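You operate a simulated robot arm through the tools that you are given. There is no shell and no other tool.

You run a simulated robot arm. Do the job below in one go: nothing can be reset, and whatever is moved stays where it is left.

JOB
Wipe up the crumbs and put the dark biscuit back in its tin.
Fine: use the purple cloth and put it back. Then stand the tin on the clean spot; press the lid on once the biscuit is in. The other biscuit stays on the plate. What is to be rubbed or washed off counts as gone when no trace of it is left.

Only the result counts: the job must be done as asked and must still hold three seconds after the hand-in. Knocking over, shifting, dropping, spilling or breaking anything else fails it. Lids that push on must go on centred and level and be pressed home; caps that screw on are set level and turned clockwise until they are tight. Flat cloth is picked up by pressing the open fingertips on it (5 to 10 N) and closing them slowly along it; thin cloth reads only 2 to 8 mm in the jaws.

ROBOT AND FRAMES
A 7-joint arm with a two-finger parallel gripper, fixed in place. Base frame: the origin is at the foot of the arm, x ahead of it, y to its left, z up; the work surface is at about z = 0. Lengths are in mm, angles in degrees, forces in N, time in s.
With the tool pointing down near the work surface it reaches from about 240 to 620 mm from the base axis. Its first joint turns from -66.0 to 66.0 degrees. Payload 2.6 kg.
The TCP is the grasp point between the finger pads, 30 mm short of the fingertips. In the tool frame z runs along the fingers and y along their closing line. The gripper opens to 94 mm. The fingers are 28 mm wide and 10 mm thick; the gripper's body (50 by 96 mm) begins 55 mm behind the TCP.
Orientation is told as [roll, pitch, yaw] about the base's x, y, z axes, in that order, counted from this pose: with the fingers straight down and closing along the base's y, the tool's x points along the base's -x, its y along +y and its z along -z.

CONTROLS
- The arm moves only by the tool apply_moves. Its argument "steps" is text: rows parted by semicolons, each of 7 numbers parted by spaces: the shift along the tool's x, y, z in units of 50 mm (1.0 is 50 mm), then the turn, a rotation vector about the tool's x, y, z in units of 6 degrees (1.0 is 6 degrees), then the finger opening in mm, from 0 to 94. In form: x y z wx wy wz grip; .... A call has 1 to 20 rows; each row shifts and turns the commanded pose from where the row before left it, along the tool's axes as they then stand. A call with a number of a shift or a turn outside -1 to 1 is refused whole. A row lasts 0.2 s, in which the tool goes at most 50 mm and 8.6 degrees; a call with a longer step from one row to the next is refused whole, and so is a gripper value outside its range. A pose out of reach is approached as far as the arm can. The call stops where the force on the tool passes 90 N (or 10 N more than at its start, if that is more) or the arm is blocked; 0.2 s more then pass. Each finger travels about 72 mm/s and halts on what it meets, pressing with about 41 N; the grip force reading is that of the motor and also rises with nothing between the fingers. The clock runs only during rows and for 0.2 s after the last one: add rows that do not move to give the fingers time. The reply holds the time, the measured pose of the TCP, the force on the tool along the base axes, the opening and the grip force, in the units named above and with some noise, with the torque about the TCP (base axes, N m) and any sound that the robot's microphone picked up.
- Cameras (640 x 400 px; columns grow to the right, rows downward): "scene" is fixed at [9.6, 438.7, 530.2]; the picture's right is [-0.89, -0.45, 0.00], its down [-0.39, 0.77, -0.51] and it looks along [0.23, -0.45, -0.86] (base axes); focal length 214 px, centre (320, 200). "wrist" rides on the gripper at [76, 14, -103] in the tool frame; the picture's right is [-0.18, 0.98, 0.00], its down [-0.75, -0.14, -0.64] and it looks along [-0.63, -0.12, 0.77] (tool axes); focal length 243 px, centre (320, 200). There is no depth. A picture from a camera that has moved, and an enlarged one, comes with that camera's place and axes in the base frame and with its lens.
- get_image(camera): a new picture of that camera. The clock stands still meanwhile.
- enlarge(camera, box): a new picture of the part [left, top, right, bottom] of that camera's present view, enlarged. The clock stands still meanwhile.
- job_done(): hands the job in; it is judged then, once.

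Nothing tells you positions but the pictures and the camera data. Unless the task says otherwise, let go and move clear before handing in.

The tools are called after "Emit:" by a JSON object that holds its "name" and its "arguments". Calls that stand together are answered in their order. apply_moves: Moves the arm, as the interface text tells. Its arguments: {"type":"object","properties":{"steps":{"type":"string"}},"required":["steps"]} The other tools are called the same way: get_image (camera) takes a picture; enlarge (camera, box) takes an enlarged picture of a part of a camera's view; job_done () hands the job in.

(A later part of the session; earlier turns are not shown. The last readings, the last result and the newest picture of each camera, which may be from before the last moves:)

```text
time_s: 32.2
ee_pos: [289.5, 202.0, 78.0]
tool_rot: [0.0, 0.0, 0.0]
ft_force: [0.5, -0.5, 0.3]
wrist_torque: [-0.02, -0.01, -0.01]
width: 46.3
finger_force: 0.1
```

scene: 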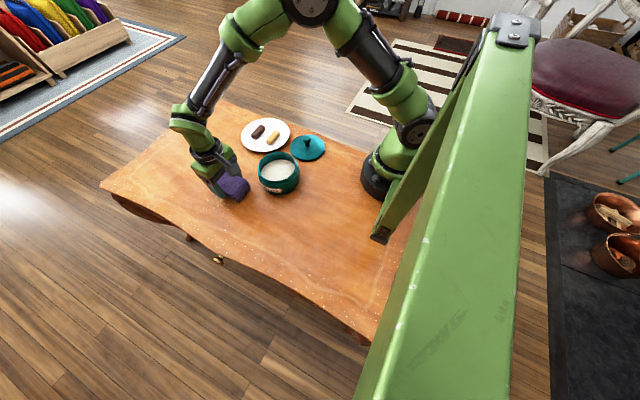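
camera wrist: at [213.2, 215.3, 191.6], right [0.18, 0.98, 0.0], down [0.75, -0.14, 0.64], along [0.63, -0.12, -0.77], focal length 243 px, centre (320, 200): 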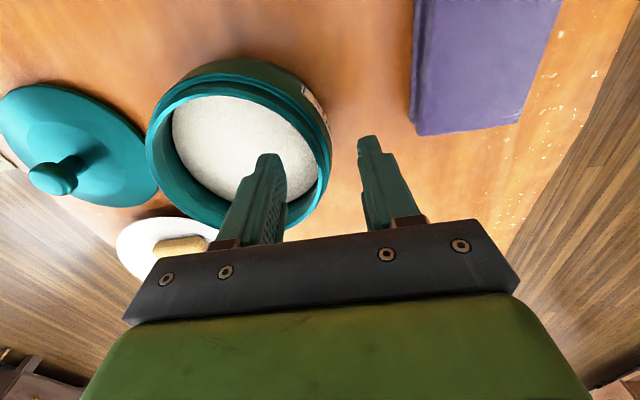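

Emit:
{"name": "apply_moves", "arguments": {"steps": "0 0 0.04 0 0 0 46; 0 0 0.03 0 0 0 46; 0 0 0 0 0 0 46"}}

```text
time_s: 33.0
ee_pos: [288.3, 202.3, 74.3]
tool_rot: [0.0, 0.1, 0.0]
ft_force: [-0.1, 0.5, 0.5]
wrist_torque: [0.03, 0.0, 0.03]
width: 46.0
finger_force: 0.1
```

I have about 22 mm of overlap with no contact. I'm closing on the wall slowly.

Emit:
{"name": "apply_moves", "arguments": {"steps": "0 0 0 0 0 0 34; 0 0 0 0 0 0 26; 0 0 0 0 0 0 20; 0 0 0 0 0 0 15; 0 0 0 0 0 0 11; 0 0 0 0 0 0 8; 0 0 0 0 0 0 5; 0 0 0 0 0 0 2; 0 0 0 0 0 0 2"}}

Emit:
{"name": "get_image", "arguments": {"camera": "wrist"}}

Emit:
{"name": "enlarge", "arguments": {"camera": "scene", "box": [230, 130, 320, 200]}}

```text
time_s: 35.0
ee_pos: [288.8, 201.6, 74.3]
tool_rot: [0.0, 0.0, 0.2]
ft_force: [-0.3, 2.3, -0.8]
wrist_torque: [0.24, 0.0, -0.05]
width: 3.1
finger_force: 37.9
```

```text
taken
camera wrist: at [213.3, 215.3, 176.7], right [0.18, 0.98, 0.0], down [0.75, -0.14, 0.64], along [0.63, -0.12, -0.77], focal length 243 px, centre (320, 200)
```

wrist: 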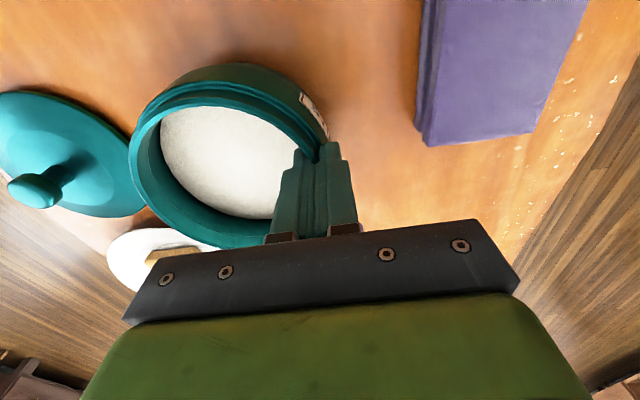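

```text
5.71 times, centred on (275, 165) of scene
camera zoom: at [9.6, 438.7, 530.2], right [-0.89, -0.45, 0.0], down [-0.39, 0.77, -0.51], along [0.23, -0.45, -0.86], focal length 1226 px, centre (577, 400)
```

zoom: 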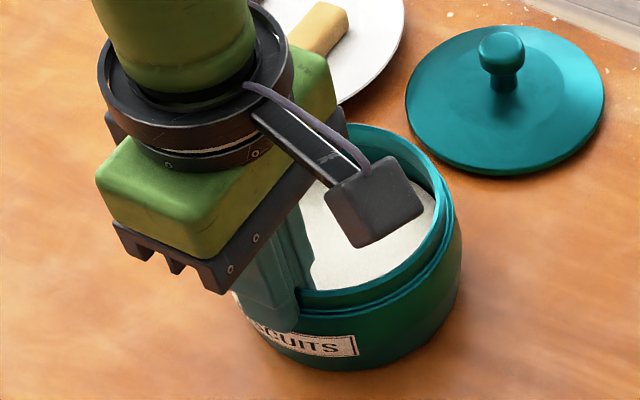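

The wall is gripped at 3 mm with a firm force. I'm lifting a few millimetres as a test.

Emit:
{"name": "apply_moves", "arguments": {"steps": "0 0 0 0 0 0 0; 0 0 -0.1 0 0 0 0; 0 0 -0.1 0 0 0 0; 0 0 0 0 0 0 0; 0 0 0 0 0 0 0"}}

Emit:
{"name": "get_image", "arguments": {"camera": "wrist"}}

Emit:
{"name": "enlarge", "arguments": {"camera": "scene", "box": [230, 130, 320, 200]}}

```text
time_s: 36.2
ee_pos: [289.0, 202.2, 83.8]
tool_rot: [0.1, 0.0, 0.0]
ft_force: [0.5, 0.3, -3.8]
wrist_torque: [0.15, -0.01, 0.01]
width: 3.2
finger_force: 37.7
```

```text
taken
camera wrist: at [213.1, 215.2, 186.6], right [0.18, 0.98, 0.0], down [0.75, -0.14, 0.64], along [0.63, -0.12, -0.77], focal length 243 px, centre (320, 200)
```

wrist: 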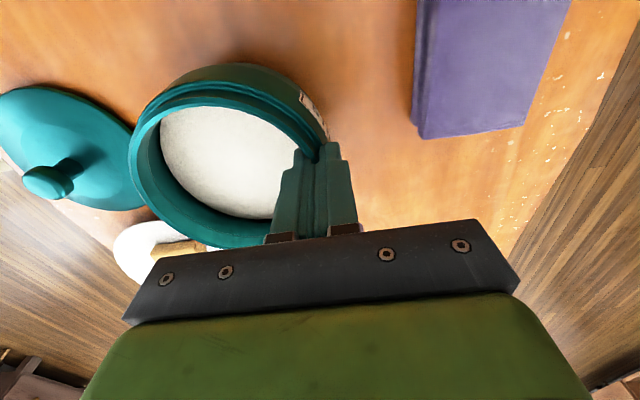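

```text
5.71 times, centred on (275, 165) of scene
camera zoom: at [9.6, 438.7, 530.2], right [-0.89, -0.45, 0.0], down [-0.39, 0.77, -0.51], along [0.23, -0.45, -0.86], focal length 1226 px, centre (577, 400)
```

zoom: 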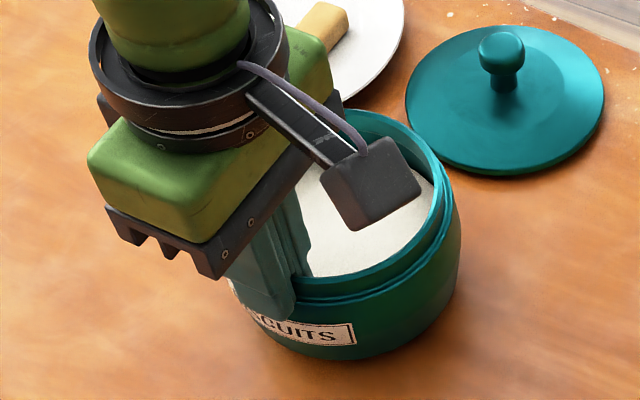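

The tin lifts level at about 3.5 N. I'm carrying it slowly to the wiped spot, with its centre targeted at (400,290).

Emit:
{"name": "apply_moves", "arguments": {"steps": "0 0 -0.1 0 0 0 0; -0.2 0 0 0 0 0 0; -0.37 0 0 0 0 0 0; -0.37 0 0 0 0 0 0; -0.37 0 0 0 0 0 0; -0.37 0.1 0 0 0 0 0; -0.37 0.25 0 0 0 0 0; -0.17 0.4 0 0 0 0 0; 0 0.4 0 0 0 0 0; 0 0.4 0 0 0 0 0; 0 0.4 0 0 0 0 0; 0 0.4 0 0 0 0 0; 0 0.25 0 0 0 0 0; 0 0.16 0 0 0 0 0; 0 0 0 0 0 0 0; 0 0 0 0 0 0 0"}}

Emit:
{"name": "get_image", "arguments": {"camera": "wrist"}}

Emit:
{"name": "enlarge", "arguments": {"camera": "scene", "box": [160, 130, 320, 250]}}

```text
time_s: 39.6
ee_pos: [399.4, 339.1, 89.3]
tool_rot: [0.0, 0.0, -0.1]
ft_force: [-0.4, -0.2, -3.1]
wrist_torque: [0.15, 0.0, -0.01]
width: 3.1
finger_force: 38.3
```

```text
taken
camera wrist: at [324.1, 353.1, 191.3], right [0.18, 0.98, 0.0], down [0.75, -0.14, 0.64], along [0.63, -0.12, -0.77], focal length 243 px, centre (320, 200)
```

wrist: 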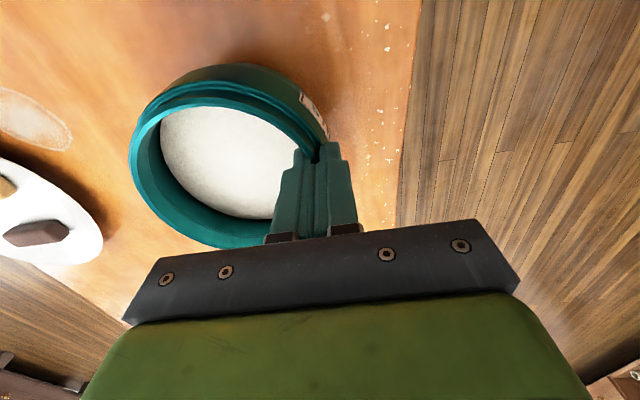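

```text
3.33 times, centred on (240, 190) of scene
camera zoom: at [9.6, 438.7, 530.2], right [-0.89, -0.45, 0.0], down [-0.39, 0.77, -0.51], along [0.23, -0.46, -0.86], focal length 715 px, centre (587, 233)
```

zoom: 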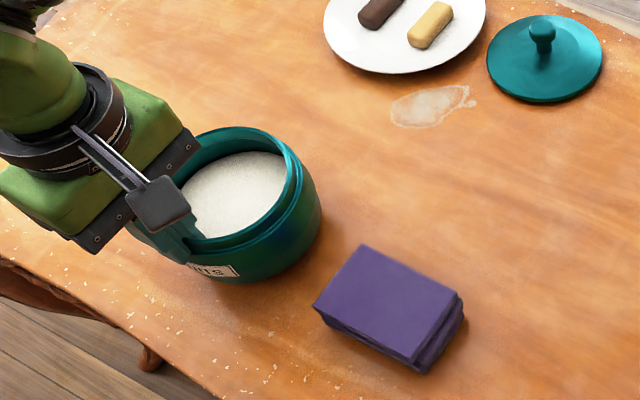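

The tin hangs level over the wiped spot. I'm lowering it gently.

Emit:
{"name": "apply_moves", "arguments": {"steps": "0 0 0.12 0 0 0 0; 0 0 0.1 0 0 0 0; 0 0 0.05 0 0 0 0; 0 0 0 0 0 0 0"}}

```text
time_s: 40.6
ee_pos: [399.2, 339.5, 74.6]
tool_rot: [0.0, 0.0, 0.1]
ft_force: [-0.4, 0.7, -2.7]
wrist_torque: [0.15, 0.02, -0.01]
width: 3.0
finger_force: 37.2
```

Emit:
{"name": "apply_moves", "arguments": {"steps": "0 0 0.02 0 0 0 0; 0 0 0 0 0 0 0"}}

```text
time_s: 41.2
ee_pos: [398.8, 340.0, 74.7]
tool_rot: [0.0, 0.1, 0.0]
ft_force: [0.6, -0.7, -2.2]
wrist_torque: [0.18, -0.01, 0.01]
width: 3.5
finger_force: 37.8
```

Emit:
{"name": "apply_moves", "arguments": {"steps": "0 0 0.02 0 0 0 0; 0 0 0 0 0 0 0"}}

```text
time_s: 41.8
ee_pos: [398.5, 341.3, 74.8]
tool_rot: [0.0, 0.0, 0.0]
ft_force: [-2.2, -1.6, 4.4]
wrist_torque: [0.06, 0.15, 0.03]
width: 3.2
finger_force: 37.6
```

The tin is on the table. I'm releasing and rising straight up.

Emit:
{"name": "apply_moves", "arguments": {"steps": "0 0 0 0 0 0 6; 0 0 0 0 0 0 14; 0 0 0 0 0 0 26; 0 0 0 0 0 0 40; 0 0 0 0 0 0 40; 0 0 -0.4 0 0 0 40; 0 0 -0.6 0 0 0 40; 0 0 -0.9 0 0 0 40; 0 0 -0.9 0 0 0 40; 0 0 0 0 0 0 40"}}

Emit:
{"name": "get_image", "arguments": {"camera": "wrist"}}

Emit:
{"name": "enlarge", "arguments": {"camera": "scene", "box": [160, 130, 320, 250]}}

```text
time_s: 44.0
ee_pos: [401.1, 339.8, 214.3]
tool_rot: [0.0, 0.0, -0.1]
ft_force: [1.1, 0.2, 0.6]
wrist_torque: [-0.02, -0.02, 0.0]
width: 39.9
finger_force: 0.0
```

```text
taken
camera wrist: at [324.8, 353.6, 316.8], right [0.18, 0.98, 0.0], down [0.75, -0.14, 0.64], along [0.63, -0.12, -0.77], focal length 243 px, centre (320, 200)
```

wrist: 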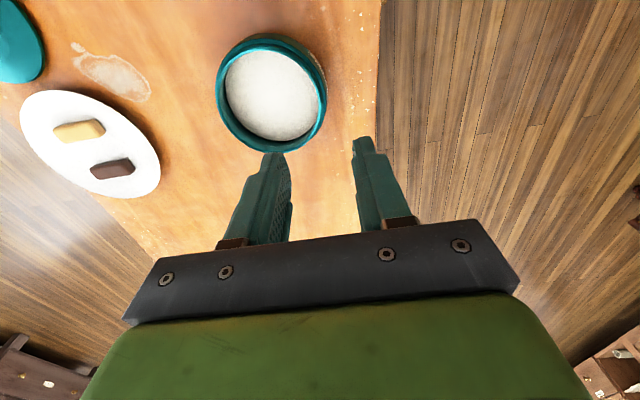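

```text
3.33 times, centred on (240, 190) of scene
camera zoom: at [9.6, 438.7, 530.2], right [-0.89, -0.45, 0.0], down [-0.39, 0.77, -0.51], along [0.23, -0.45, -0.86], focal length 715 px, centre (587, 233)
```

zoom: 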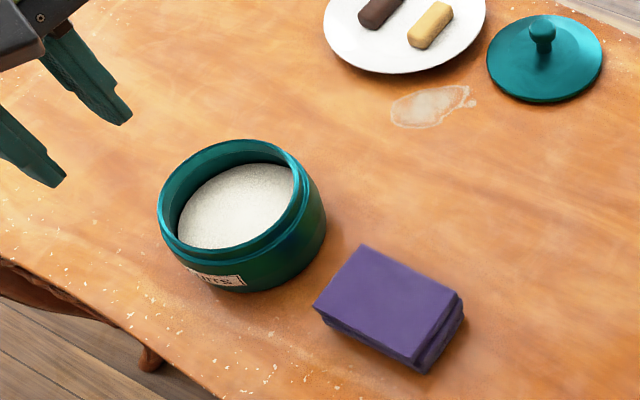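

The tin stands on the wiped spot. Now I'll locate the dark biscuit precisely.

Emit:
{"name": "enlarge", "arguments": {"camera": "wrist", "box": [10, 80, 170, 210]}}

Emit:
{"name": "enlarge", "arguments": {"camera": "scene", "box": [230, 105, 305, 165]}}

```text
3.08 times, centred on (90, 145) of wrist
camera zoom: at [324.8, 353.6, 316.8], right [0.18, 0.98, 0.0], down [0.75, -0.14, 0.64], along [0.63, -0.12, -0.77], focal length 746 px, centre (1028, 369)
```

zoom: 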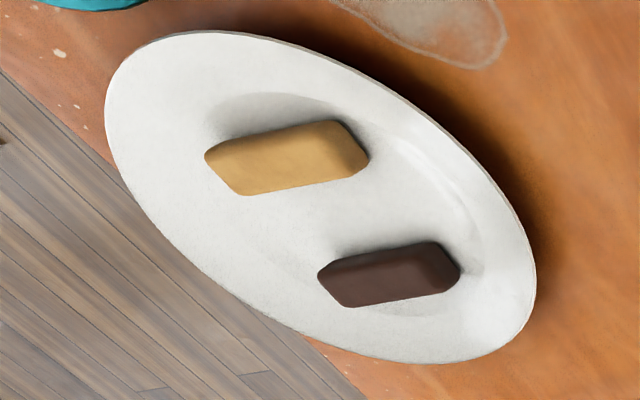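

```text
6.67 times, centred on (268, 135) of scene
camera zoom: at [9.6, 438.7, 530.2], right [-0.89, -0.45, 0.0], down [-0.39, 0.77, -0.51], along [0.23, -0.45, -0.86], focal length 1430 px, centre (670, 633)
```

zoom: 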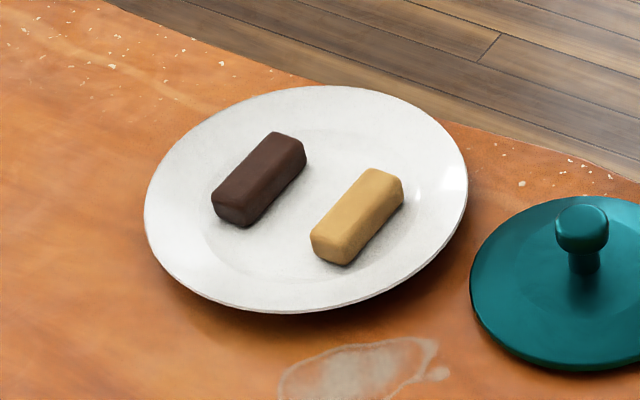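

The dark biscuit lies along y at about (456,22) and is about 52×20×16 mm. I'll go above it and yaw the gripper 90° so the fingers close across its width.

Emit:
{"name": "apply_moves", "arguments": {"steps": "-0.1375 -0.795 0 0 0 0 40; -0.1375 -0.795 0 0 0 0 40; -0.1375 -0.795 0 0 0 0 40; -0.1375 -0.795 0 0 0 0 40; -0.1375 -0.795 0 0 0 0 40; -0.1375 -0.795 0 0 0 0 40; -0.1375 -0.795 0 0 0 0 40; -0.1375 -0.795 0 0 0 0 40; 0 0 0 0 0 0 40"}}

Emit:
{"name": "apply_moves", "arguments": {"steps": "0 0 0 0 0 -1 40; 0 0 0 0 0 -1 40; 0 0 0 0 0 -1 40; 0 0 0 0 0 -1 40; 0 0 0 0 0 -1 40; 0 0 0 0 0 -1 40; 0 0 0 0 0 -1 40; 0 0 0 0 0 -1 40; 0 0 0 0 0 -1 40; 0 0 0 0 0 -1 40; 0 0 0 0 0 -1 40; 0 0 0 0 0 -1 40; 0 0 0 0 0 -1 40; 0 0 0 0 0 -1 40; 0 0 0 0 0 -1 40; 0 0 0 0 0 0 40"}}

Emit:
{"name": "get_image", "arguments": {"camera": "wrist"}}

Emit:
{"name": "get_image", "arguments": {"camera": "scene"}}

```text
time_s: 46.0
ee_pos: [455.4, 22.2, 211.6]
tool_rot: [0.0, 0.0, 0.0]
ft_force: [0.0, 0.1, 0.9]
wrist_torque: [0.02, 0.02, -0.03]
width: 40.1
finger_force: 0.2
```

```text
time_s: 49.4
ee_pos: [455.6, 22.2, 214.5]
tool_rot: [0.1, -0.1, 90.1]
ft_force: [-0.3, -0.9, -0.1]
wrist_torque: [-0.01, -0.02, 0.02]
width: 40.0
finger_force: 0.0
```

```text
taken
camera wrist: at [441.7, -55.7, 316.0], right [-0.98, 0.18, 0.0], down [0.14, 0.75, 0.64], along [0.12, 0.63, -0.77], focal length 243 px, centre (320, 200)
```

wrist: 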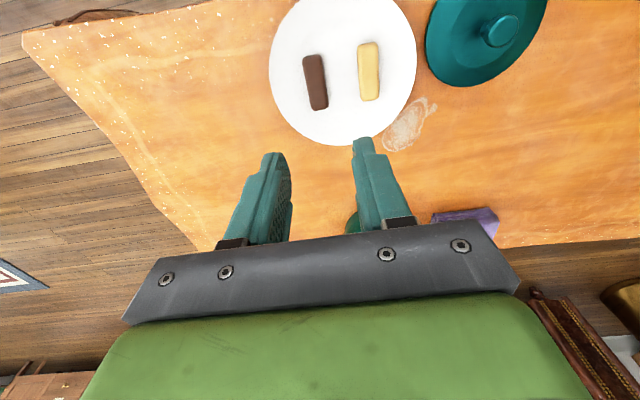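

```text
taken
```

scene: 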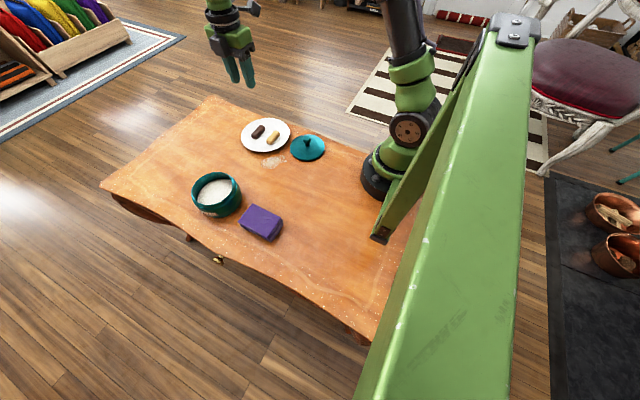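

Emit:
{"name": "enlarge", "arguments": {"camera": "wrist", "box": [260, 0, 430, 150]}}

```text
2.67 times, centred on (345, 75) of wrist
camera zoom: at [441.7, -55.7, 316.0], right [-0.98, 0.18, 0.0], down [0.14, 0.75, 0.64], along [0.12, 0.63, -0.77], focal length 647 px, centre (253, 533)
```

zoom: 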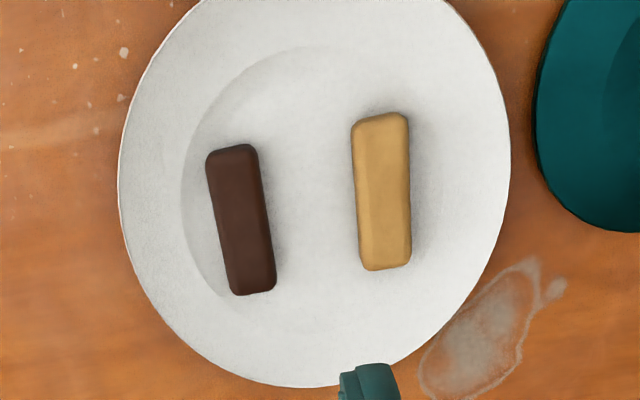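

The biscuit centre is (459,19) with its top near z≈19. I'm adjusting and descending part way.

Emit:
{"name": "apply_moves", "arguments": {"steps": "0.064 -0.068 0.6 0 0 0 36; 0 0 0.8 0 0 0 36; 0 0 0.8 0 0 0 36; 0 0 0.6 0 0 0 36; 0 0 0.3 0 0 0 36; 0 0 0 0 0 0 36"}}

Emit:
{"name": "get_image", "arguments": {"camera": "wrist"}}

Emit:
{"name": "enlarge", "arguments": {"camera": "scene", "box": [220, 95, 310, 165]}}

```text
time_s: 50.8
ee_pos: [458.8, 17.9, 57.9]
tool_rot: [0.0, 0.0, 90.0]
ft_force: [0.0, -0.7, 0.4]
wrist_torque: [0.0, 0.03, 0.03]
width: 36.3
finger_force: 0.1
```

```text
taken
camera wrist: at [445.5, -58.6, 160.2], right [-0.98, 0.18, 0.0], down [0.14, 0.75, 0.64], along [0.12, 0.63, -0.77], focal length 243 px, centre (320, 200)
```

wrist: 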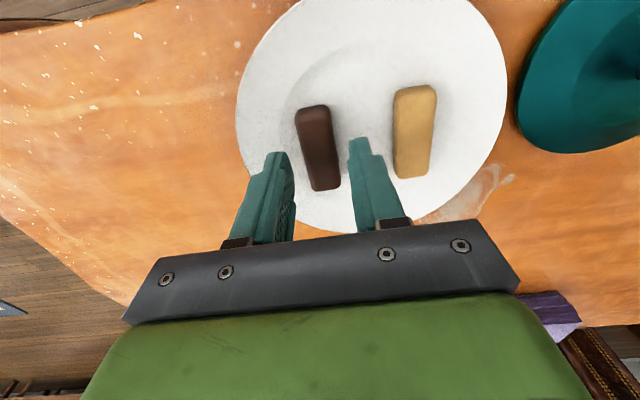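

```text
5.71 times, centred on (265, 130) of scene
camera zoom: at [9.6, 438.7, 530.2], right [-0.89, -0.45, 0.0], down [-0.39, 0.77, -0.51], along [0.23, -0.45, -0.86], focal length 1226 px, centre (634, 600)
```

zoom: 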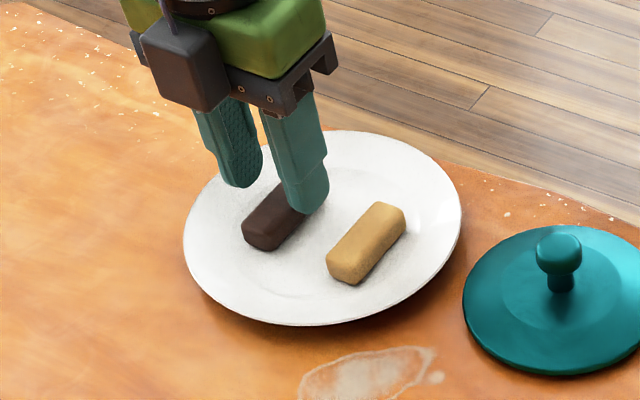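

The biscuit is between the fingers. I'm descending the last bit in small steps.

Emit:
{"name": "apply_moves", "arguments": {"steps": "0 0 0.14 0 0 0 36; 0 0 0.12 0 0 0 36; 0 0 0.06 0 0 0 36; 0 0 0 0 0 0 36"}}

Emit:
{"name": "enlarge", "arguments": {"camera": "wrist", "box": [220, 60, 460, 230]}}

```text
time_s: 51.8
ee_pos: [458.9, 19.3, 42.4]
tool_rot: [0.0, 0.0, 90.0]
ft_force: [0.4, -0.1, 0.1]
wrist_torque: [0.0, 0.02, -0.02]
width: 36.0
finger_force: 0.0
```

```text
2.35 times, centred on (340, 145) of wrist
camera zoom: at [445.2, -58.8, 144.8], right [-0.98, 0.18, 0.0], down [0.14, 0.75, 0.64], along [0.12, 0.63, -0.77], focal length 571 px, centre (273, 329)
```

zoom: 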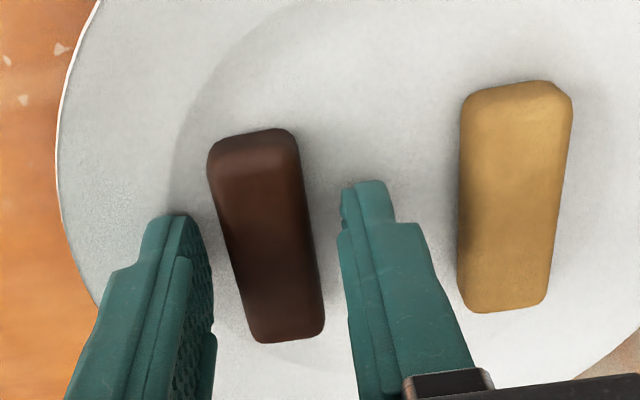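

Emit:
{"name": "apply_moves", "arguments": {"steps": "0 0 0.03 0 0 0 36; 0 0 0.03 0 0 0 36; 0 0 0 0 0 0 36"}}

```text
time_s: 52.6
ee_pos: [459.4, 19.1, 40.3]
tool_rot: [-0.2, 0.0, 90.0]
ft_force: [-2.9, -0.1, 13.3]
wrist_torque: [-0.19, -0.3, -0.05]
width: 34.7
finger_force: 0.0
```

The fingertips touched the plate, so I'm backing off 2 mm.

Emit:
{"name": "apply_moves", "arguments": {"steps": "0 0 -0.05 0 0 0 36; 0 0 0 0 0 0 36"}}

Emit:
{"name": "enlarge", "arguments": {"camera": "wrist", "box": [220, 60, 460, 230]}}

Emit:
{"name": "enlarge", "arguments": {"camera": "scene", "box": [230, 105, 305, 165]}}

```text
time_s: 53.2
ee_pos: [458.9, 18.6, 41.5]
tool_rot: [0.2, 0.0, 90.1]
ft_force: [-0.3, 0.1, 0.0]
wrist_torque: [0.0, 0.01, 0.02]
width: 35.8
finger_force: 0.0
```

```text
2.35 times, centred on (340, 145) of wrist
camera zoom: at [444.3, -58.6, 143.7], right [-0.98, 0.18, 0.0], down [0.14, 0.75, 0.64], along [0.12, 0.63, -0.77], focal length 571 px, centre (273, 329)
```

zoom: 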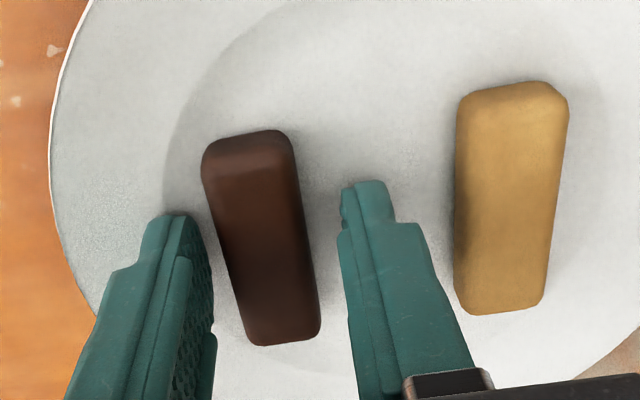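

```text
6.67 times, centred on (268, 135) of scene
camera zoom: at [9.6, 438.7, 530.2], right [-0.89, -0.45, 0.0], down [-0.39, 0.77, -0.51], along [0.23, -0.45, -0.86], focal length 1430 px, centre (670, 633)
```

zoom: 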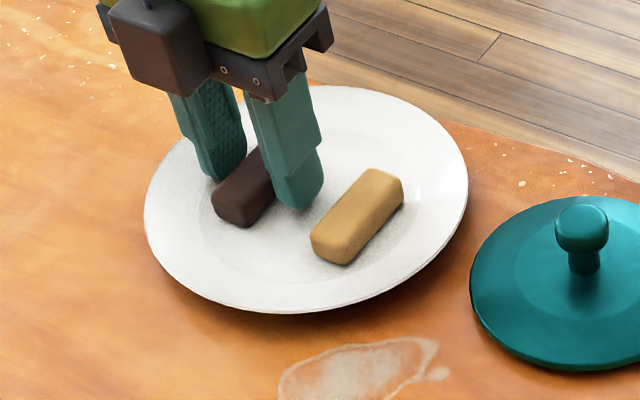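

The +x finger rests over the plate's sloped edge. I'll narrow the opening so both fingers are inside the flat, then go slightly lower.

Emit:
{"name": "apply_moves", "arguments": {"steps": "0 0 0 0 0 0 28; 0 0 0 0 0 0 27; 0 0 0.03 0 0 0 27; 0 0 0.02 0 0 0 27; 0 0 0 0 0 0 27"}}

Emit:
{"name": "enlarge", "arguments": {"camera": "wrist", "box": [220, 60, 460, 230]}}

```text
time_s: 54.4
ee_pos: [458.2, 18.4, 39.7]
tool_rot: [0.0, 0.0, 89.9]
ft_force: [-0.5, 0.4, -0.3]
wrist_torque: [0.01, 0.0, -0.01]
width: 26.8
finger_force: 0.0
```

```text
2.35 times, centred on (340, 145) of wrist
camera zoom: at [444.8, -58.7, 141.9], right [-0.98, 0.18, 0.0], down [0.14, 0.75, 0.64], along [0.12, 0.63, -0.77], focal length 571 px, centre (273, 329)
```

zoom: 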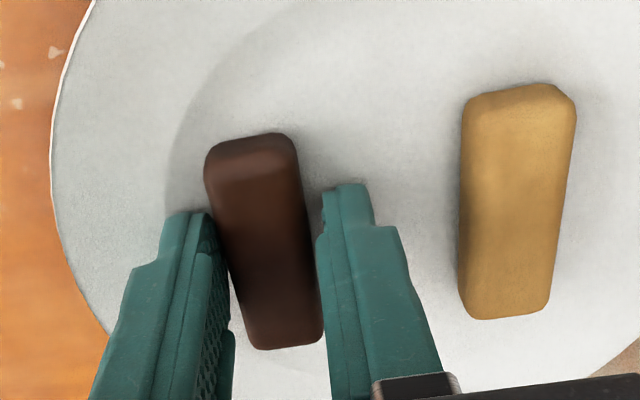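

Emit:
{"name": "apply_moves", "arguments": {"steps": "0 0 0.03 0 0 0 27; 0 0 0 0 0 0 27"}}

```text
time_s: 55.0
ee_pos: [459.2, 18.8, 38.8]
tool_rot: [-0.1, 0.0, 90.1]
ft_force: [-3.0, -0.2, 9.5]
wrist_torque: [-0.09, -0.16, -0.02]
width: 25.5
finger_force: 0.0
```

Contact with the plate again, so I'm backing off and closing on the biscuit.

Emit:
{"name": "apply_moves", "arguments": {"steps": "0 0 -0.04 0 0 0 27; 0 0 0 0 0 0 24; 0 0 0 0 0 0 22; 0 0 0 0 0 0 20; 0 0 0 0 0 0 18; 0 0 0 0 0 0 17; 0 0 0 0 0 0 17"}}

Emit:
{"name": "enlarge", "arguments": {"camera": "wrist", "box": [220, 60, 460, 230]}}

```text
time_s: 56.6
ee_pos: [459.3, 17.9, 39.6]
tool_rot: [0.1, 0.0, 90.0]
ft_force: [0.2, -0.4, -1.3]
wrist_torque: [0.0, 0.02, 0.0]
width: 20.2
finger_force: 41.6
```

```text
2.35 times, centred on (340, 145) of wrist
camera zoom: at [445.0, -58.9, 142.7], right [-0.98, 0.18, 0.0], down [0.14, 0.75, 0.64], along [0.12, 0.63, -0.77], focal length 571 px, centre (273, 329)
```

zoom: 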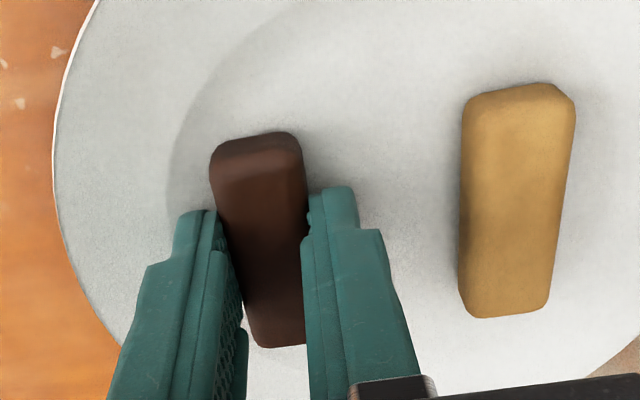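

The biscuit is gripped at 20 mm. I'm lifting it.

Emit:
{"name": "apply_moves", "arguments": {"steps": "0 0 -0.15 0 0 0 15; 0 0 -0.4 0 0 0 15; 0 0 -0.8 0 0 0 15; 0 0 -0.8 0 0 0 15; 0 0 -0.4 0 0 0 15; 0 0 0 0 0 0 15"}}

Emit:
{"name": "get_image", "arguments": {"camera": "wrist"}}

Emit:
{"name": "enlarge", "arguments": {"camera": "scene", "box": [180, 80, 320, 220]}}

```text
time_s: 58.0
ee_pos: [458.6, 19.0, 168.5]
tool_rot: [0.0, 0.0, 90.1]
ft_force: [-0.1, 0.4, -0.1]
wrist_torque: [0.0, 0.0, 0.01]
width: 20.7
finger_force: 40.9
```

```text
taken
camera wrist: at [445.1, -58.3, 271.3], right [-0.98, 0.18, 0.0], down [0.14, 0.75, 0.64], along [0.12, 0.63, -0.77], focal length 243 px, centre (320, 200)
```

wrist: 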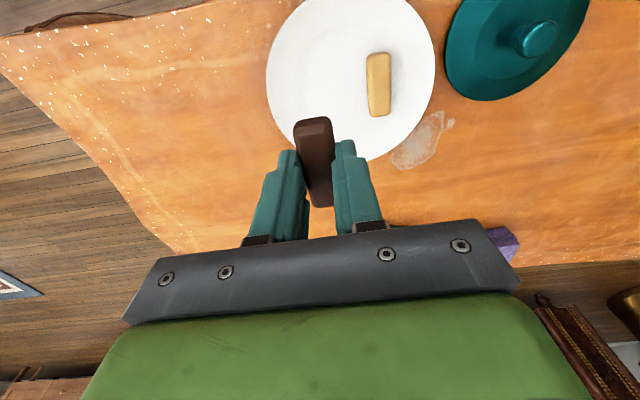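

```text
2.86 times, centred on (250, 150) of scene
camera zoom: at [9.6, 438.7, 530.2], right [-0.89, -0.45, 0.0], down [-0.39, 0.77, -0.51], along [0.23, -0.45, -0.86], focal length 613 px, centre (520, 343)
```

zoom: 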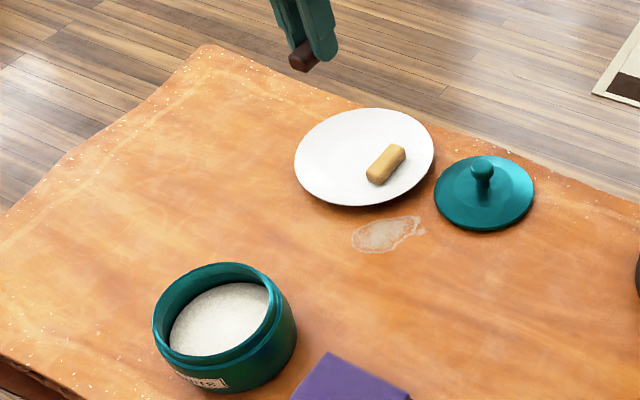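

The biscuit is held. Now I'll measure the tin's present position.

Emit:
{"name": "enlarge", "arguments": {"camera": "scene", "box": [180, 160, 260, 225]}}

```text
6.15 times, centred on (220, 192) of scene
camera zoom: at [9.6, 438.7, 530.2], right [-0.89, -0.45, 0.0], down [-0.39, 0.77, -0.51], along [0.23, -0.45, -0.86], focal length 1320 px, centre (935, 246)
```

zoom: 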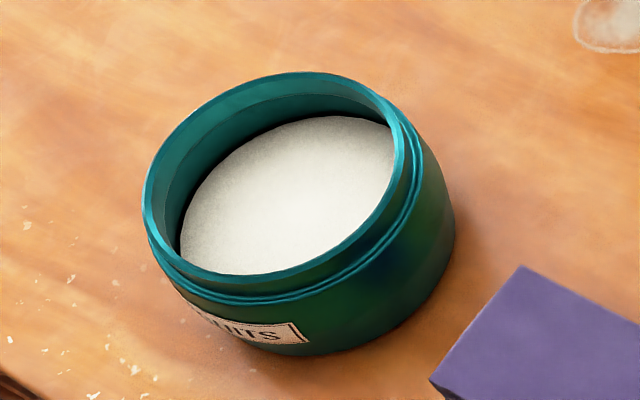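

Emit:
{"name": "enlarge", "arguments": {"camera": "scene", "box": [194, 166, 238, 210]}}

```text
9.09 times, centred on (216, 188) of scene
camera zoom: at [9.6, 438.7, 530.2], right [-0.89, -0.45, 0.0], down [-0.39, 0.77, -0.51], along [0.23, -0.45, -0.86], focal length 1950 px, centre (1266, 309)
```

zoom: 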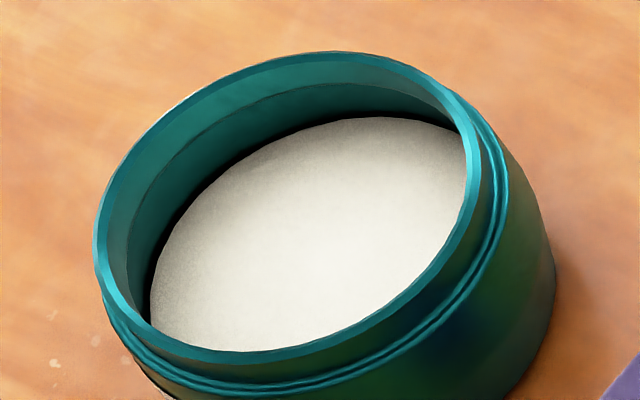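

The tin centre is about (399,288.5). I'm carrying the biscuit above it.

Emit:
{"name": "apply_moves", "arguments": {"steps": "-0.5 0.11 0 0 0 0 15; -0.7 0.155 0 0 0 0 15; -0.7 0.155 0 0 0 0 15; -0.7 0.155 0 0 0 0 15; -0.7 0.155 0 0 0 0 15; -0.7 0.155 0 0 0 0 15; -0.7 0.155 0 0 0 0 15; -0.69 0.15 0 0 0 0 15; 0 0 0 0 0 0 15; 0 0 0 0 0 0 15"}}

Emit:
{"name": "get_image", "arguments": {"camera": "wrist"}}

Emit:
{"name": "get_image", "arguments": {"camera": "scene"}}

```text
time_s: 60.2
ee_pos: [398.3, 288.4, 169.4]
tool_rot: [0.1, 0.0, 90.0]
ft_force: [0.4, 0.0, 0.1]
wrist_torque: [-0.01, 0.03, -0.01]
width: 20.4
finger_force: 41.3
```

```text
taken
camera wrist: at [385.1, 210.9, 271.2], right [-0.98, 0.18, 0.0], down [0.14, 0.75, 0.64], along [0.12, 0.63, -0.77], focal length 243 px, centre (320, 200)
```

wrist: 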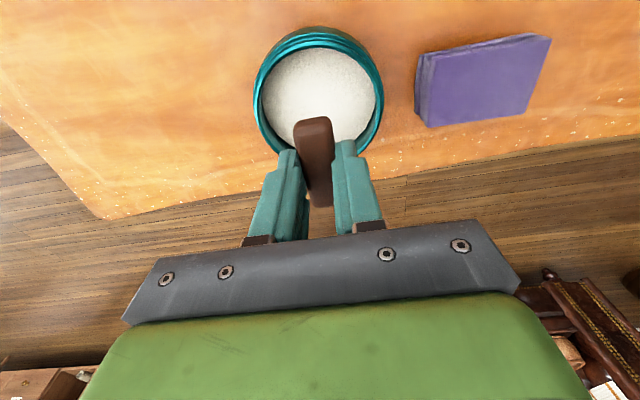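

```text
taken
```

scene: 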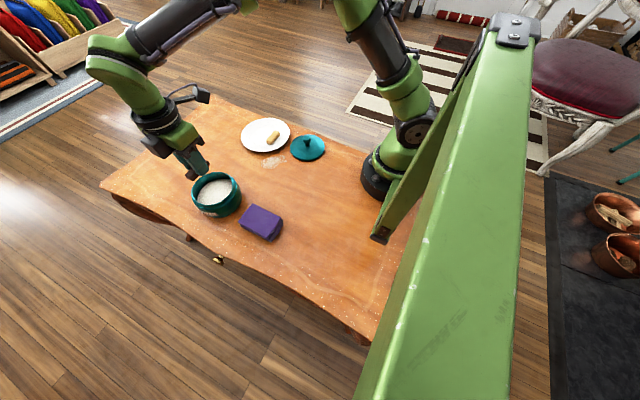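

The biscuit is centred over the tin. I'm lowering it in.

Emit:
{"name": "apply_moves", "arguments": {"steps": "0 0 0.5 0 0 0 15; 0 0 0.5 0 0 0 15; 0 0 0.4 0 0 0 15; 0 0 0.2 0 0 0 15; 0 0 0 0 0 0 15"}}

Emit:
{"name": "get_image", "arguments": {"camera": "wrist"}}

Emit:
{"name": "enlarge", "arguments": {"camera": "scene", "box": [170, 140, 270, 220]}}

```text
time_s: 61.4
ee_pos: [399.1, 286.6, 87.1]
tool_rot: [-0.1, 0.0, 90.0]
ft_force: [0.2, 0.0, -0.4]
wrist_torque: [-0.01, 0.02, -0.02]
width: 20.5
finger_force: 41.0
```

```text
taken
camera wrist: at [385.1, 210.7, 189.9], right [-0.98, 0.18, 0.0], down [0.14, 0.75, 0.64], along [0.12, 0.63, -0.77], focal length 243 px, centre (320, 200)
```

wrist: 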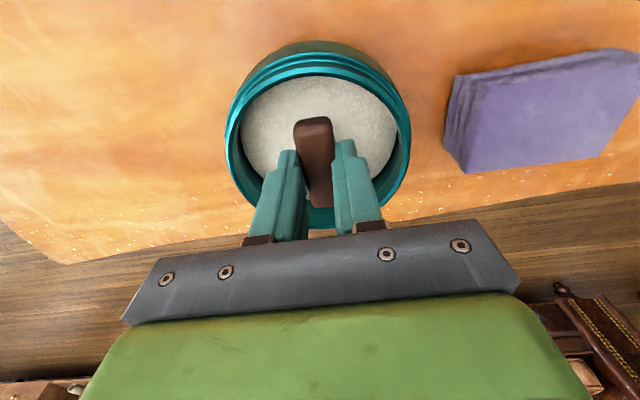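

```text
5.00 times, centred on (220, 180) of scene
camera zoom: at [9.6, 438.7, 530.2], right [-0.89, -0.45, 0.0], down [-0.39, 0.77, -0.51], along [0.23, -0.45, -0.86], focal length 1072 px, centre (820, 300)
```

zoom: 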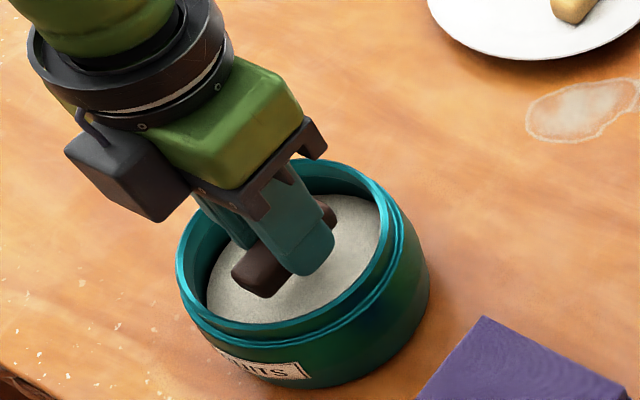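

Emit:
{"name": "apply_moves", "arguments": {"steps": "0 0 0.08 0 0 0 15; 0 0 0.08 0 0 0 15; 0 0 0.04 0 0 0 15; 0 0 0 0 0 0 15"}}

```text
time_s: 62.4
ee_pos: [399.0, 289.4, 78.1]
tool_rot: [0.0, 0.0, 90.0]
ft_force: [-0.2, -0.6, -0.6]
wrist_torque: [-0.03, 0.04, 0.0]
width: 20.6
finger_force: 41.1
```

Emit:
{"name": "apply_moves", "arguments": {"steps": "0 0 0.04 0 0 0 15; 0 0 0.04 0 0 0 15; 0 0 0 0 0 0 15"}}

```text
time_s: 63.2
ee_pos: [398.8, 287.3, 73.6]
tool_rot: [0.0, 0.0, 90.0]
ft_force: [0.3, 0.2, -0.3]
wrist_torque: [0.0, -0.04, -0.02]
width: 20.7
finger_force: 41.2
```

Emit:
{"name": "apply_moves", "arguments": {"steps": "0 0 0.04 0 0 0 15; 0 0 0.02 0 0 0 15; 0 0 0 0 0 0 15"}}

```text
time_s: 64.0
ee_pos: [399.9, 288.1, 69.7]
tool_rot: [0.1, 0.0, 90.0]
ft_force: [0.0, 0.1, -0.7]
wrist_torque: [0.01, -0.03, 0.01]
width: 20.6
finger_force: 41.3
```

Emit:
{"name": "enlarge", "arguments": {"camera": "scene", "box": [185, 155, 255, 215]}}

Emit:
{"name": "enlarge", "arguments": {"camera": "wrist", "box": [220, 30, 430, 240]}}

```text
6.67 times, centred on (220, 185) of scene
camera zoom: at [9.6, 438.7, 530.2], right [-0.89, -0.45, 0.0], down [-0.39, 0.77, -0.51], along [0.23, -0.45, -0.86], focal length 1430 px, centre (987, 300)
```

zoom: 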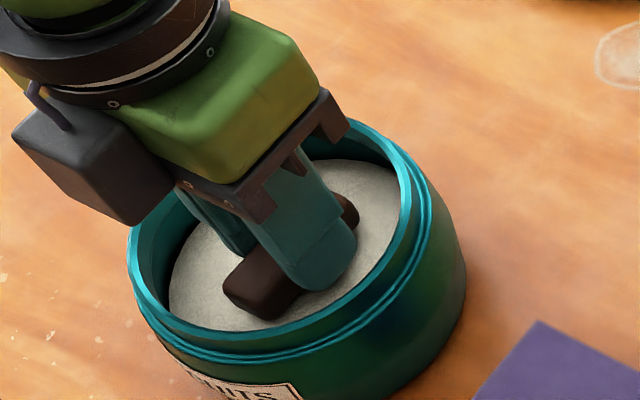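

```text
1.90 times, centred on (325, 135) of wrist
camera zoom: at [384.9, 210.6, 172.8], right [-0.98, 0.18, 0.0], down [0.14, 0.75, 0.64], along [0.12, 0.63, -0.77], focal length 462 px, centre (310, 324)
```

zoom: 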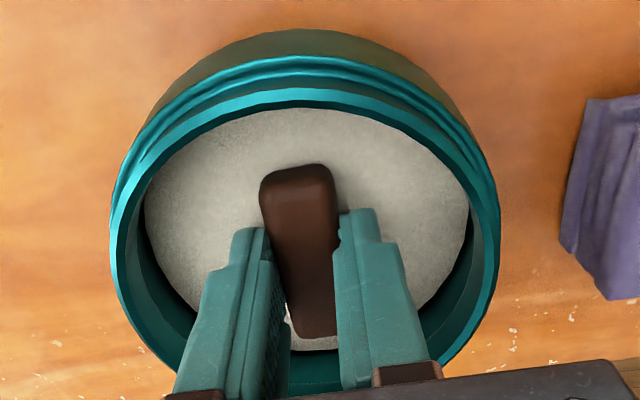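

It is still above the floor, so I'm continuing down in small steps.

Emit:
{"name": "apply_moves", "arguments": {"steps": "0 0 0.03 0 0 0 15; 0 0 0.03 0 0 0 15; 0 0 0 0 0 0 15"}}

```text
time_s: 64.8
ee_pos: [399.2, 286.9, 67.6]
tool_rot: [0.1, 0.0, 90.0]
ft_force: [0.3, 0.4, -0.2]
wrist_torque: [0.03, 0.02, 0.01]
width: 20.6
finger_force: 40.7
```

Emit:
{"name": "apply_moves", "arguments": {"steps": "0 0 0.04 0 0 0 15; 0 0 0 0 0 0 15"}}

```text
time_s: 65.4
ee_pos: [399.1, 287.3, 66.3]
tool_rot: [0.0, 0.0, 90.0]
ft_force: [-3.6, -3.6, 13.0]
wrist_torque: [-0.14, 0.15, -0.01]
width: 20.4
finger_force: 41.4
```

The biscuit touches the floor of the tin. I'll ease off slightly, release and rise.

Emit:
{"name": "apply_moves", "arguments": {"steps": "0 0 -0.02 0 0 0 15; 0 0 0 0 0 0 22; 0 0 0 0 0 0 26; 0 0 0 0 0 0 34; 0 0 0 0 0 0 34; 0 0 -0.3 0 0 0 34; 0 0 -0.6 0 0 0 34; 0 0 -0.9 0 0 0 34; 0 0 -0.9 0 0 0 34; 0 0 0 0 0 0 34"}}

Emit:
{"name": "get_image", "arguments": {"camera": "wrist"}}

Emit:
{"name": "enlarge", "arguments": {"camera": "scene", "box": [185, 155, 255, 215]}}

```text
time_s: 67.6
ee_pos: [398.1, 287.3, 201.8]
tool_rot: [0.0, 0.0, 90.1]
ft_force: [0.0, 0.4, 0.3]
wrist_torque: [0.02, 0.0, 0.03]
width: 34.1
finger_force: 0.0
```

```text
taken
camera wrist: at [384.5, 210.5, 304.1], right [-0.98, 0.18, 0.0], down [0.14, 0.75, 0.64], along [0.12, 0.63, -0.77], focal length 243 px, centre (320, 200)
```

wrist: 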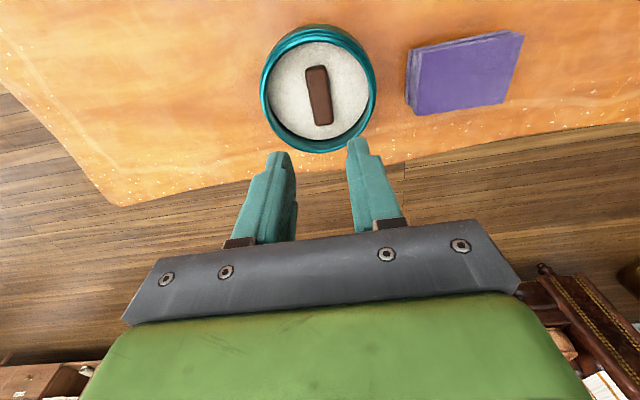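

```text
6.67 times, centred on (220, 185) of scene
camera zoom: at [9.6, 438.7, 530.2], right [-0.89, -0.45, 0.0], down [-0.39, 0.77, -0.51], along [0.23, -0.45, -0.86], focal length 1430 px, centre (987, 300)
```

zoom: 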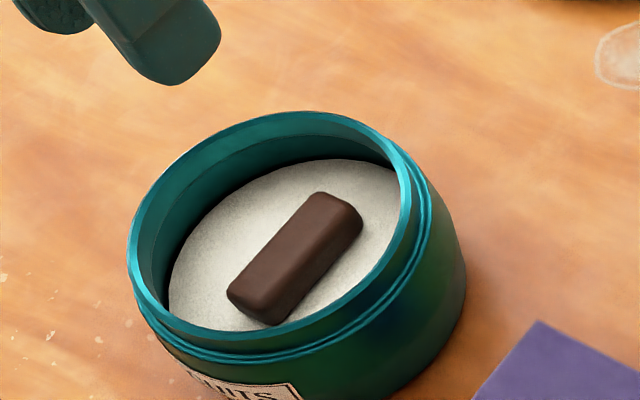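

The biscuit lies flat in the tin, below the rim. Next I'll measure the tin's centre accurately for the lid.

Emit:
{"name": "enlarge", "arguments": {"camera": "wrist", "box": [250, 15, 390, 160]}}

Emit:
{"name": "enlarge", "arguments": {"camera": "scene", "box": [190, 162, 242, 214]}}

Emit:
{"name": "enlarge", "arguments": {"camera": "scene", "box": [285, 125, 330, 165]}}

```text
2.76 times, centred on (320, 88) of wrist
camera zoom: at [384.5, 210.5, 304.1], right [-0.98, 0.18, 0.0], down [0.14, 0.75, 0.64], along [0.12, 0.63, -0.77], focal length 669 px, centre (320, 510)
```

zoom: 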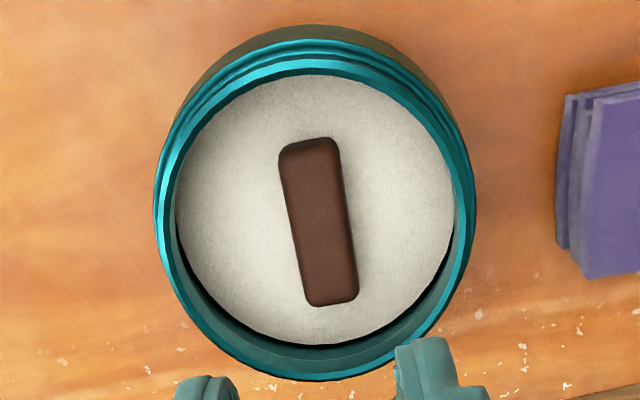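

```text
7.69 times, centred on (216, 188) of scene
camera zoom: at [9.6, 438.7, 530.2], right [-0.89, -0.45, 0.0], down [-0.39, 0.77, -0.51], along [0.23, -0.45, -0.86], focal length 1650 px, centre (1120, 292)
```

zoom: 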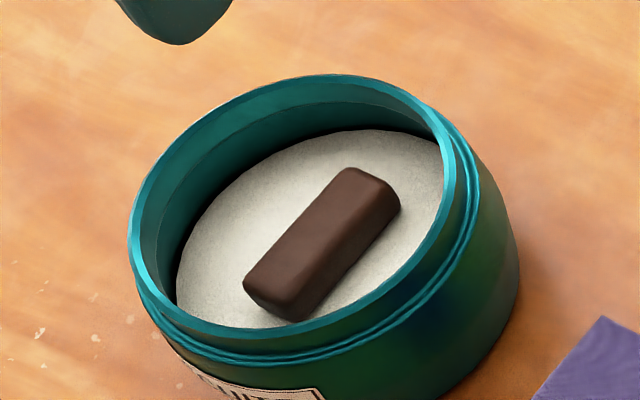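

```text
10.00 times, centred on (308, 145) of scene
camera zoom: at [9.6, 438.7, 530.2], right [-0.89, -0.45, 0.0], down [-0.39, 0.77, -0.51], along [0.23, -0.45, -0.86], focal length 2145 px, centre (445, 750)
```

zoom: 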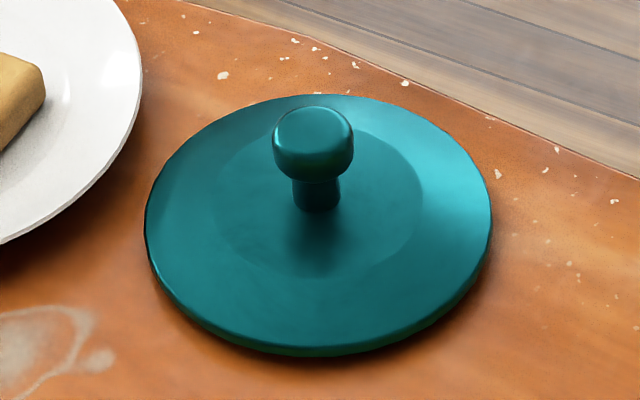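

The lid lies at about (280,-3), with a knob about 26 mm wide at z≈28–46. I'm moving above it.

Emit:
{"name": "apply_moves", "arguments": {"steps": "0.725 0.295 0 0 0 0 50; 0.725 0.295 0 0 0 0 50; 0.725 0.295 0 0 0 0 50; 0.725 0.295 0 0 0 0 50; 0.725 0.295 0 0 0 0 50; 0.725 0.295 0 0 0 0 50; 0.725 0.295 0 0 0 0 50; 0.725 0.295 0 0 0 0 50; 0 0 0.6 0 0 0 50; 0 0 0 0 0 0 50"}}

Emit:
{"name": "get_image", "arguments": {"camera": "wrist"}}

Emit:
{"name": "enlarge", "arguments": {"camera": "wrist", "box": [220, 0, 420, 170]}}

Emit:
{"name": "get_image", "arguments": {"camera": "scene"}}

```text
time_s: 69.8
ee_pos: [281.4, -2.5, 171.8]
tool_rot: [0.1, 0.0, 90.0]
ft_force: [-0.8, 0.3, -0.3]
wrist_torque: [0.02, -0.01, 0.03]
width: 50.1
finger_force: 0.0
```

```text
taken
camera wrist: at [267.2, -79.1, 274.3], right [-0.98, 0.18, 0.0], down [0.14, 0.75, 0.64], along [0.12, 0.63, -0.77], focal length 243 px, centre (320, 200)
```

wrist: 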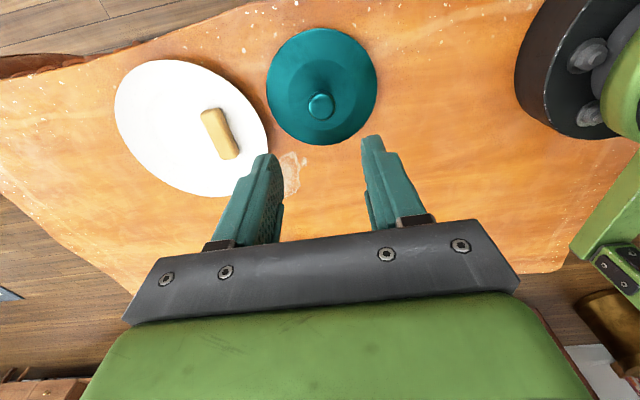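

```text
2.35 times, centred on (320, 85) of wrist
camera zoom: at [267.2, -79.1, 274.3], right [-0.98, 0.18, 0.0], down [0.14, 0.75, 0.64], along [0.12, 0.63, -0.77], focal length 571 px, centre (320, 471)
```

zoom: 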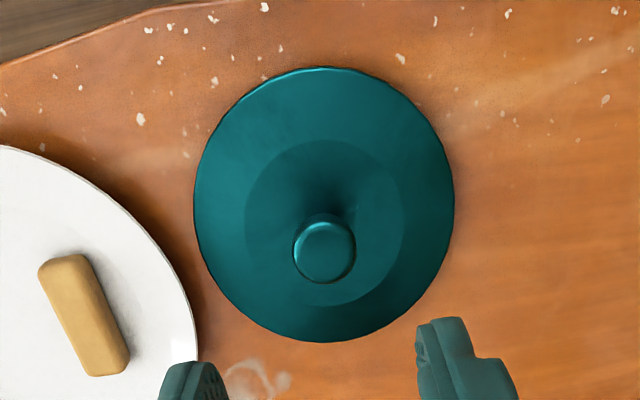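

```text
taken
```

scene: 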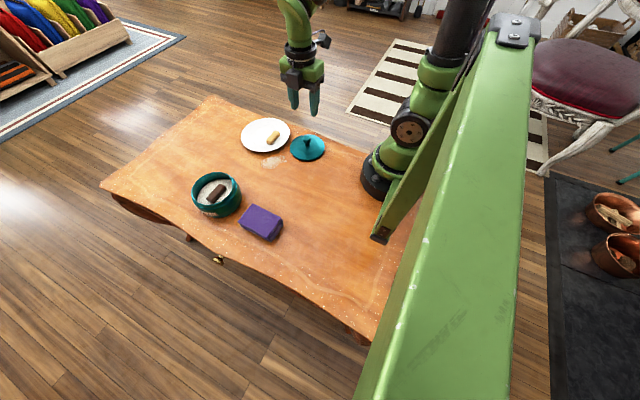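

The knob is centred at about (279.5,-2). I'm descending around it.

Emit:
{"name": "apply_moves", "arguments": {"steps": "-0.01 0.04 0.7 0 0 0 50; 0 0 0.7 0 0 0 50; 0 0 0.5 0 0 0 50; 0 0 0.3 0 0 0 50; 0 0 0 0 0 0 50"}}

Emit:
{"name": "get_image", "arguments": {"camera": "wrist"}}

Emit:
{"name": "enlarge", "arguments": {"camera": "scene", "box": [270, 105, 340, 165]}}

```text
time_s: 71.0
ee_pos: [277.9, -2.5, 61.1]
tool_rot: [0.0, 0.0, 90.0]
ft_force: [0.9, 1.0, 0.1]
wrist_torque: [0.0, 0.01, 0.02]
width: 50.2
finger_force: 0.0
```

```text
taken
camera wrist: at [264.9, -78.7, 163.7], right [-0.98, 0.18, 0.0], down [0.14, 0.75, 0.64], along [0.12, 0.63, -0.77], focal length 243 px, centre (320, 200)
```

wrist: 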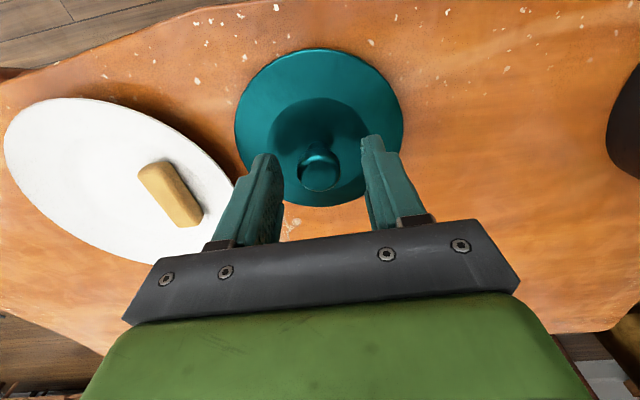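

```text
6.67 times, centred on (305, 135) of scene
camera zoom: at [9.6, 438.7, 530.2], right [-0.89, -0.45, 0.0], down [-0.39, 0.77, -0.51], along [0.23, -0.45, -0.86], focal length 1430 px, centre (420, 633)
```

zoom: 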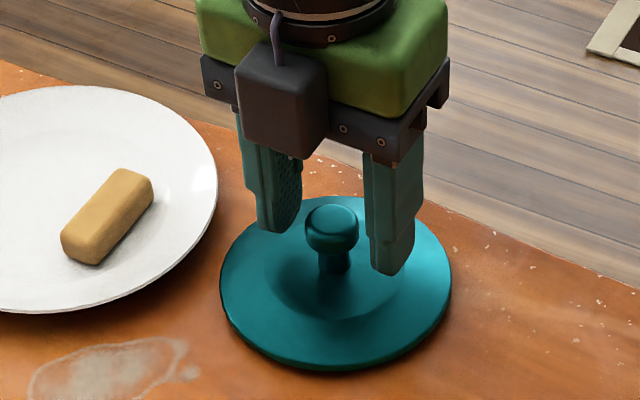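

The knob is centred between the fingers. I'm lowering the last part.

Emit:
{"name": "apply_moves", "arguments": {"steps": "0 0 0.16 0 0 0 50; 0 0 0.12 0 0 0 50; 0 0 0.04 0 0 0 50; 0 0 0 0 0 0 50"}}

Emit:
{"name": "enlarge", "arguments": {"camera": "scene", "box": [270, 105, 340, 165]}}

```text
time_s: 72.0
ee_pos: [278.1, -0.6, 46.0]
tool_rot: [0.0, 0.1, 90.1]
ft_force: [-0.7, 0.0, 0.8]
wrist_torque: [-0.01, 0.02, 0.0]
width: 50.1
finger_force: 0.1
```

```text
6.67 times, centred on (305, 135) of scene
camera zoom: at [9.6, 438.7, 530.2], right [-0.89, -0.45, 0.0], down [-0.39, 0.77, -0.51], along [0.23, -0.45, -0.86], focal length 1430 px, centre (420, 633)
```

zoom: 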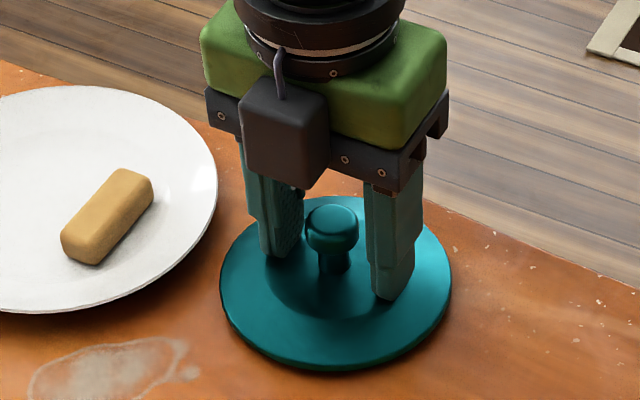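

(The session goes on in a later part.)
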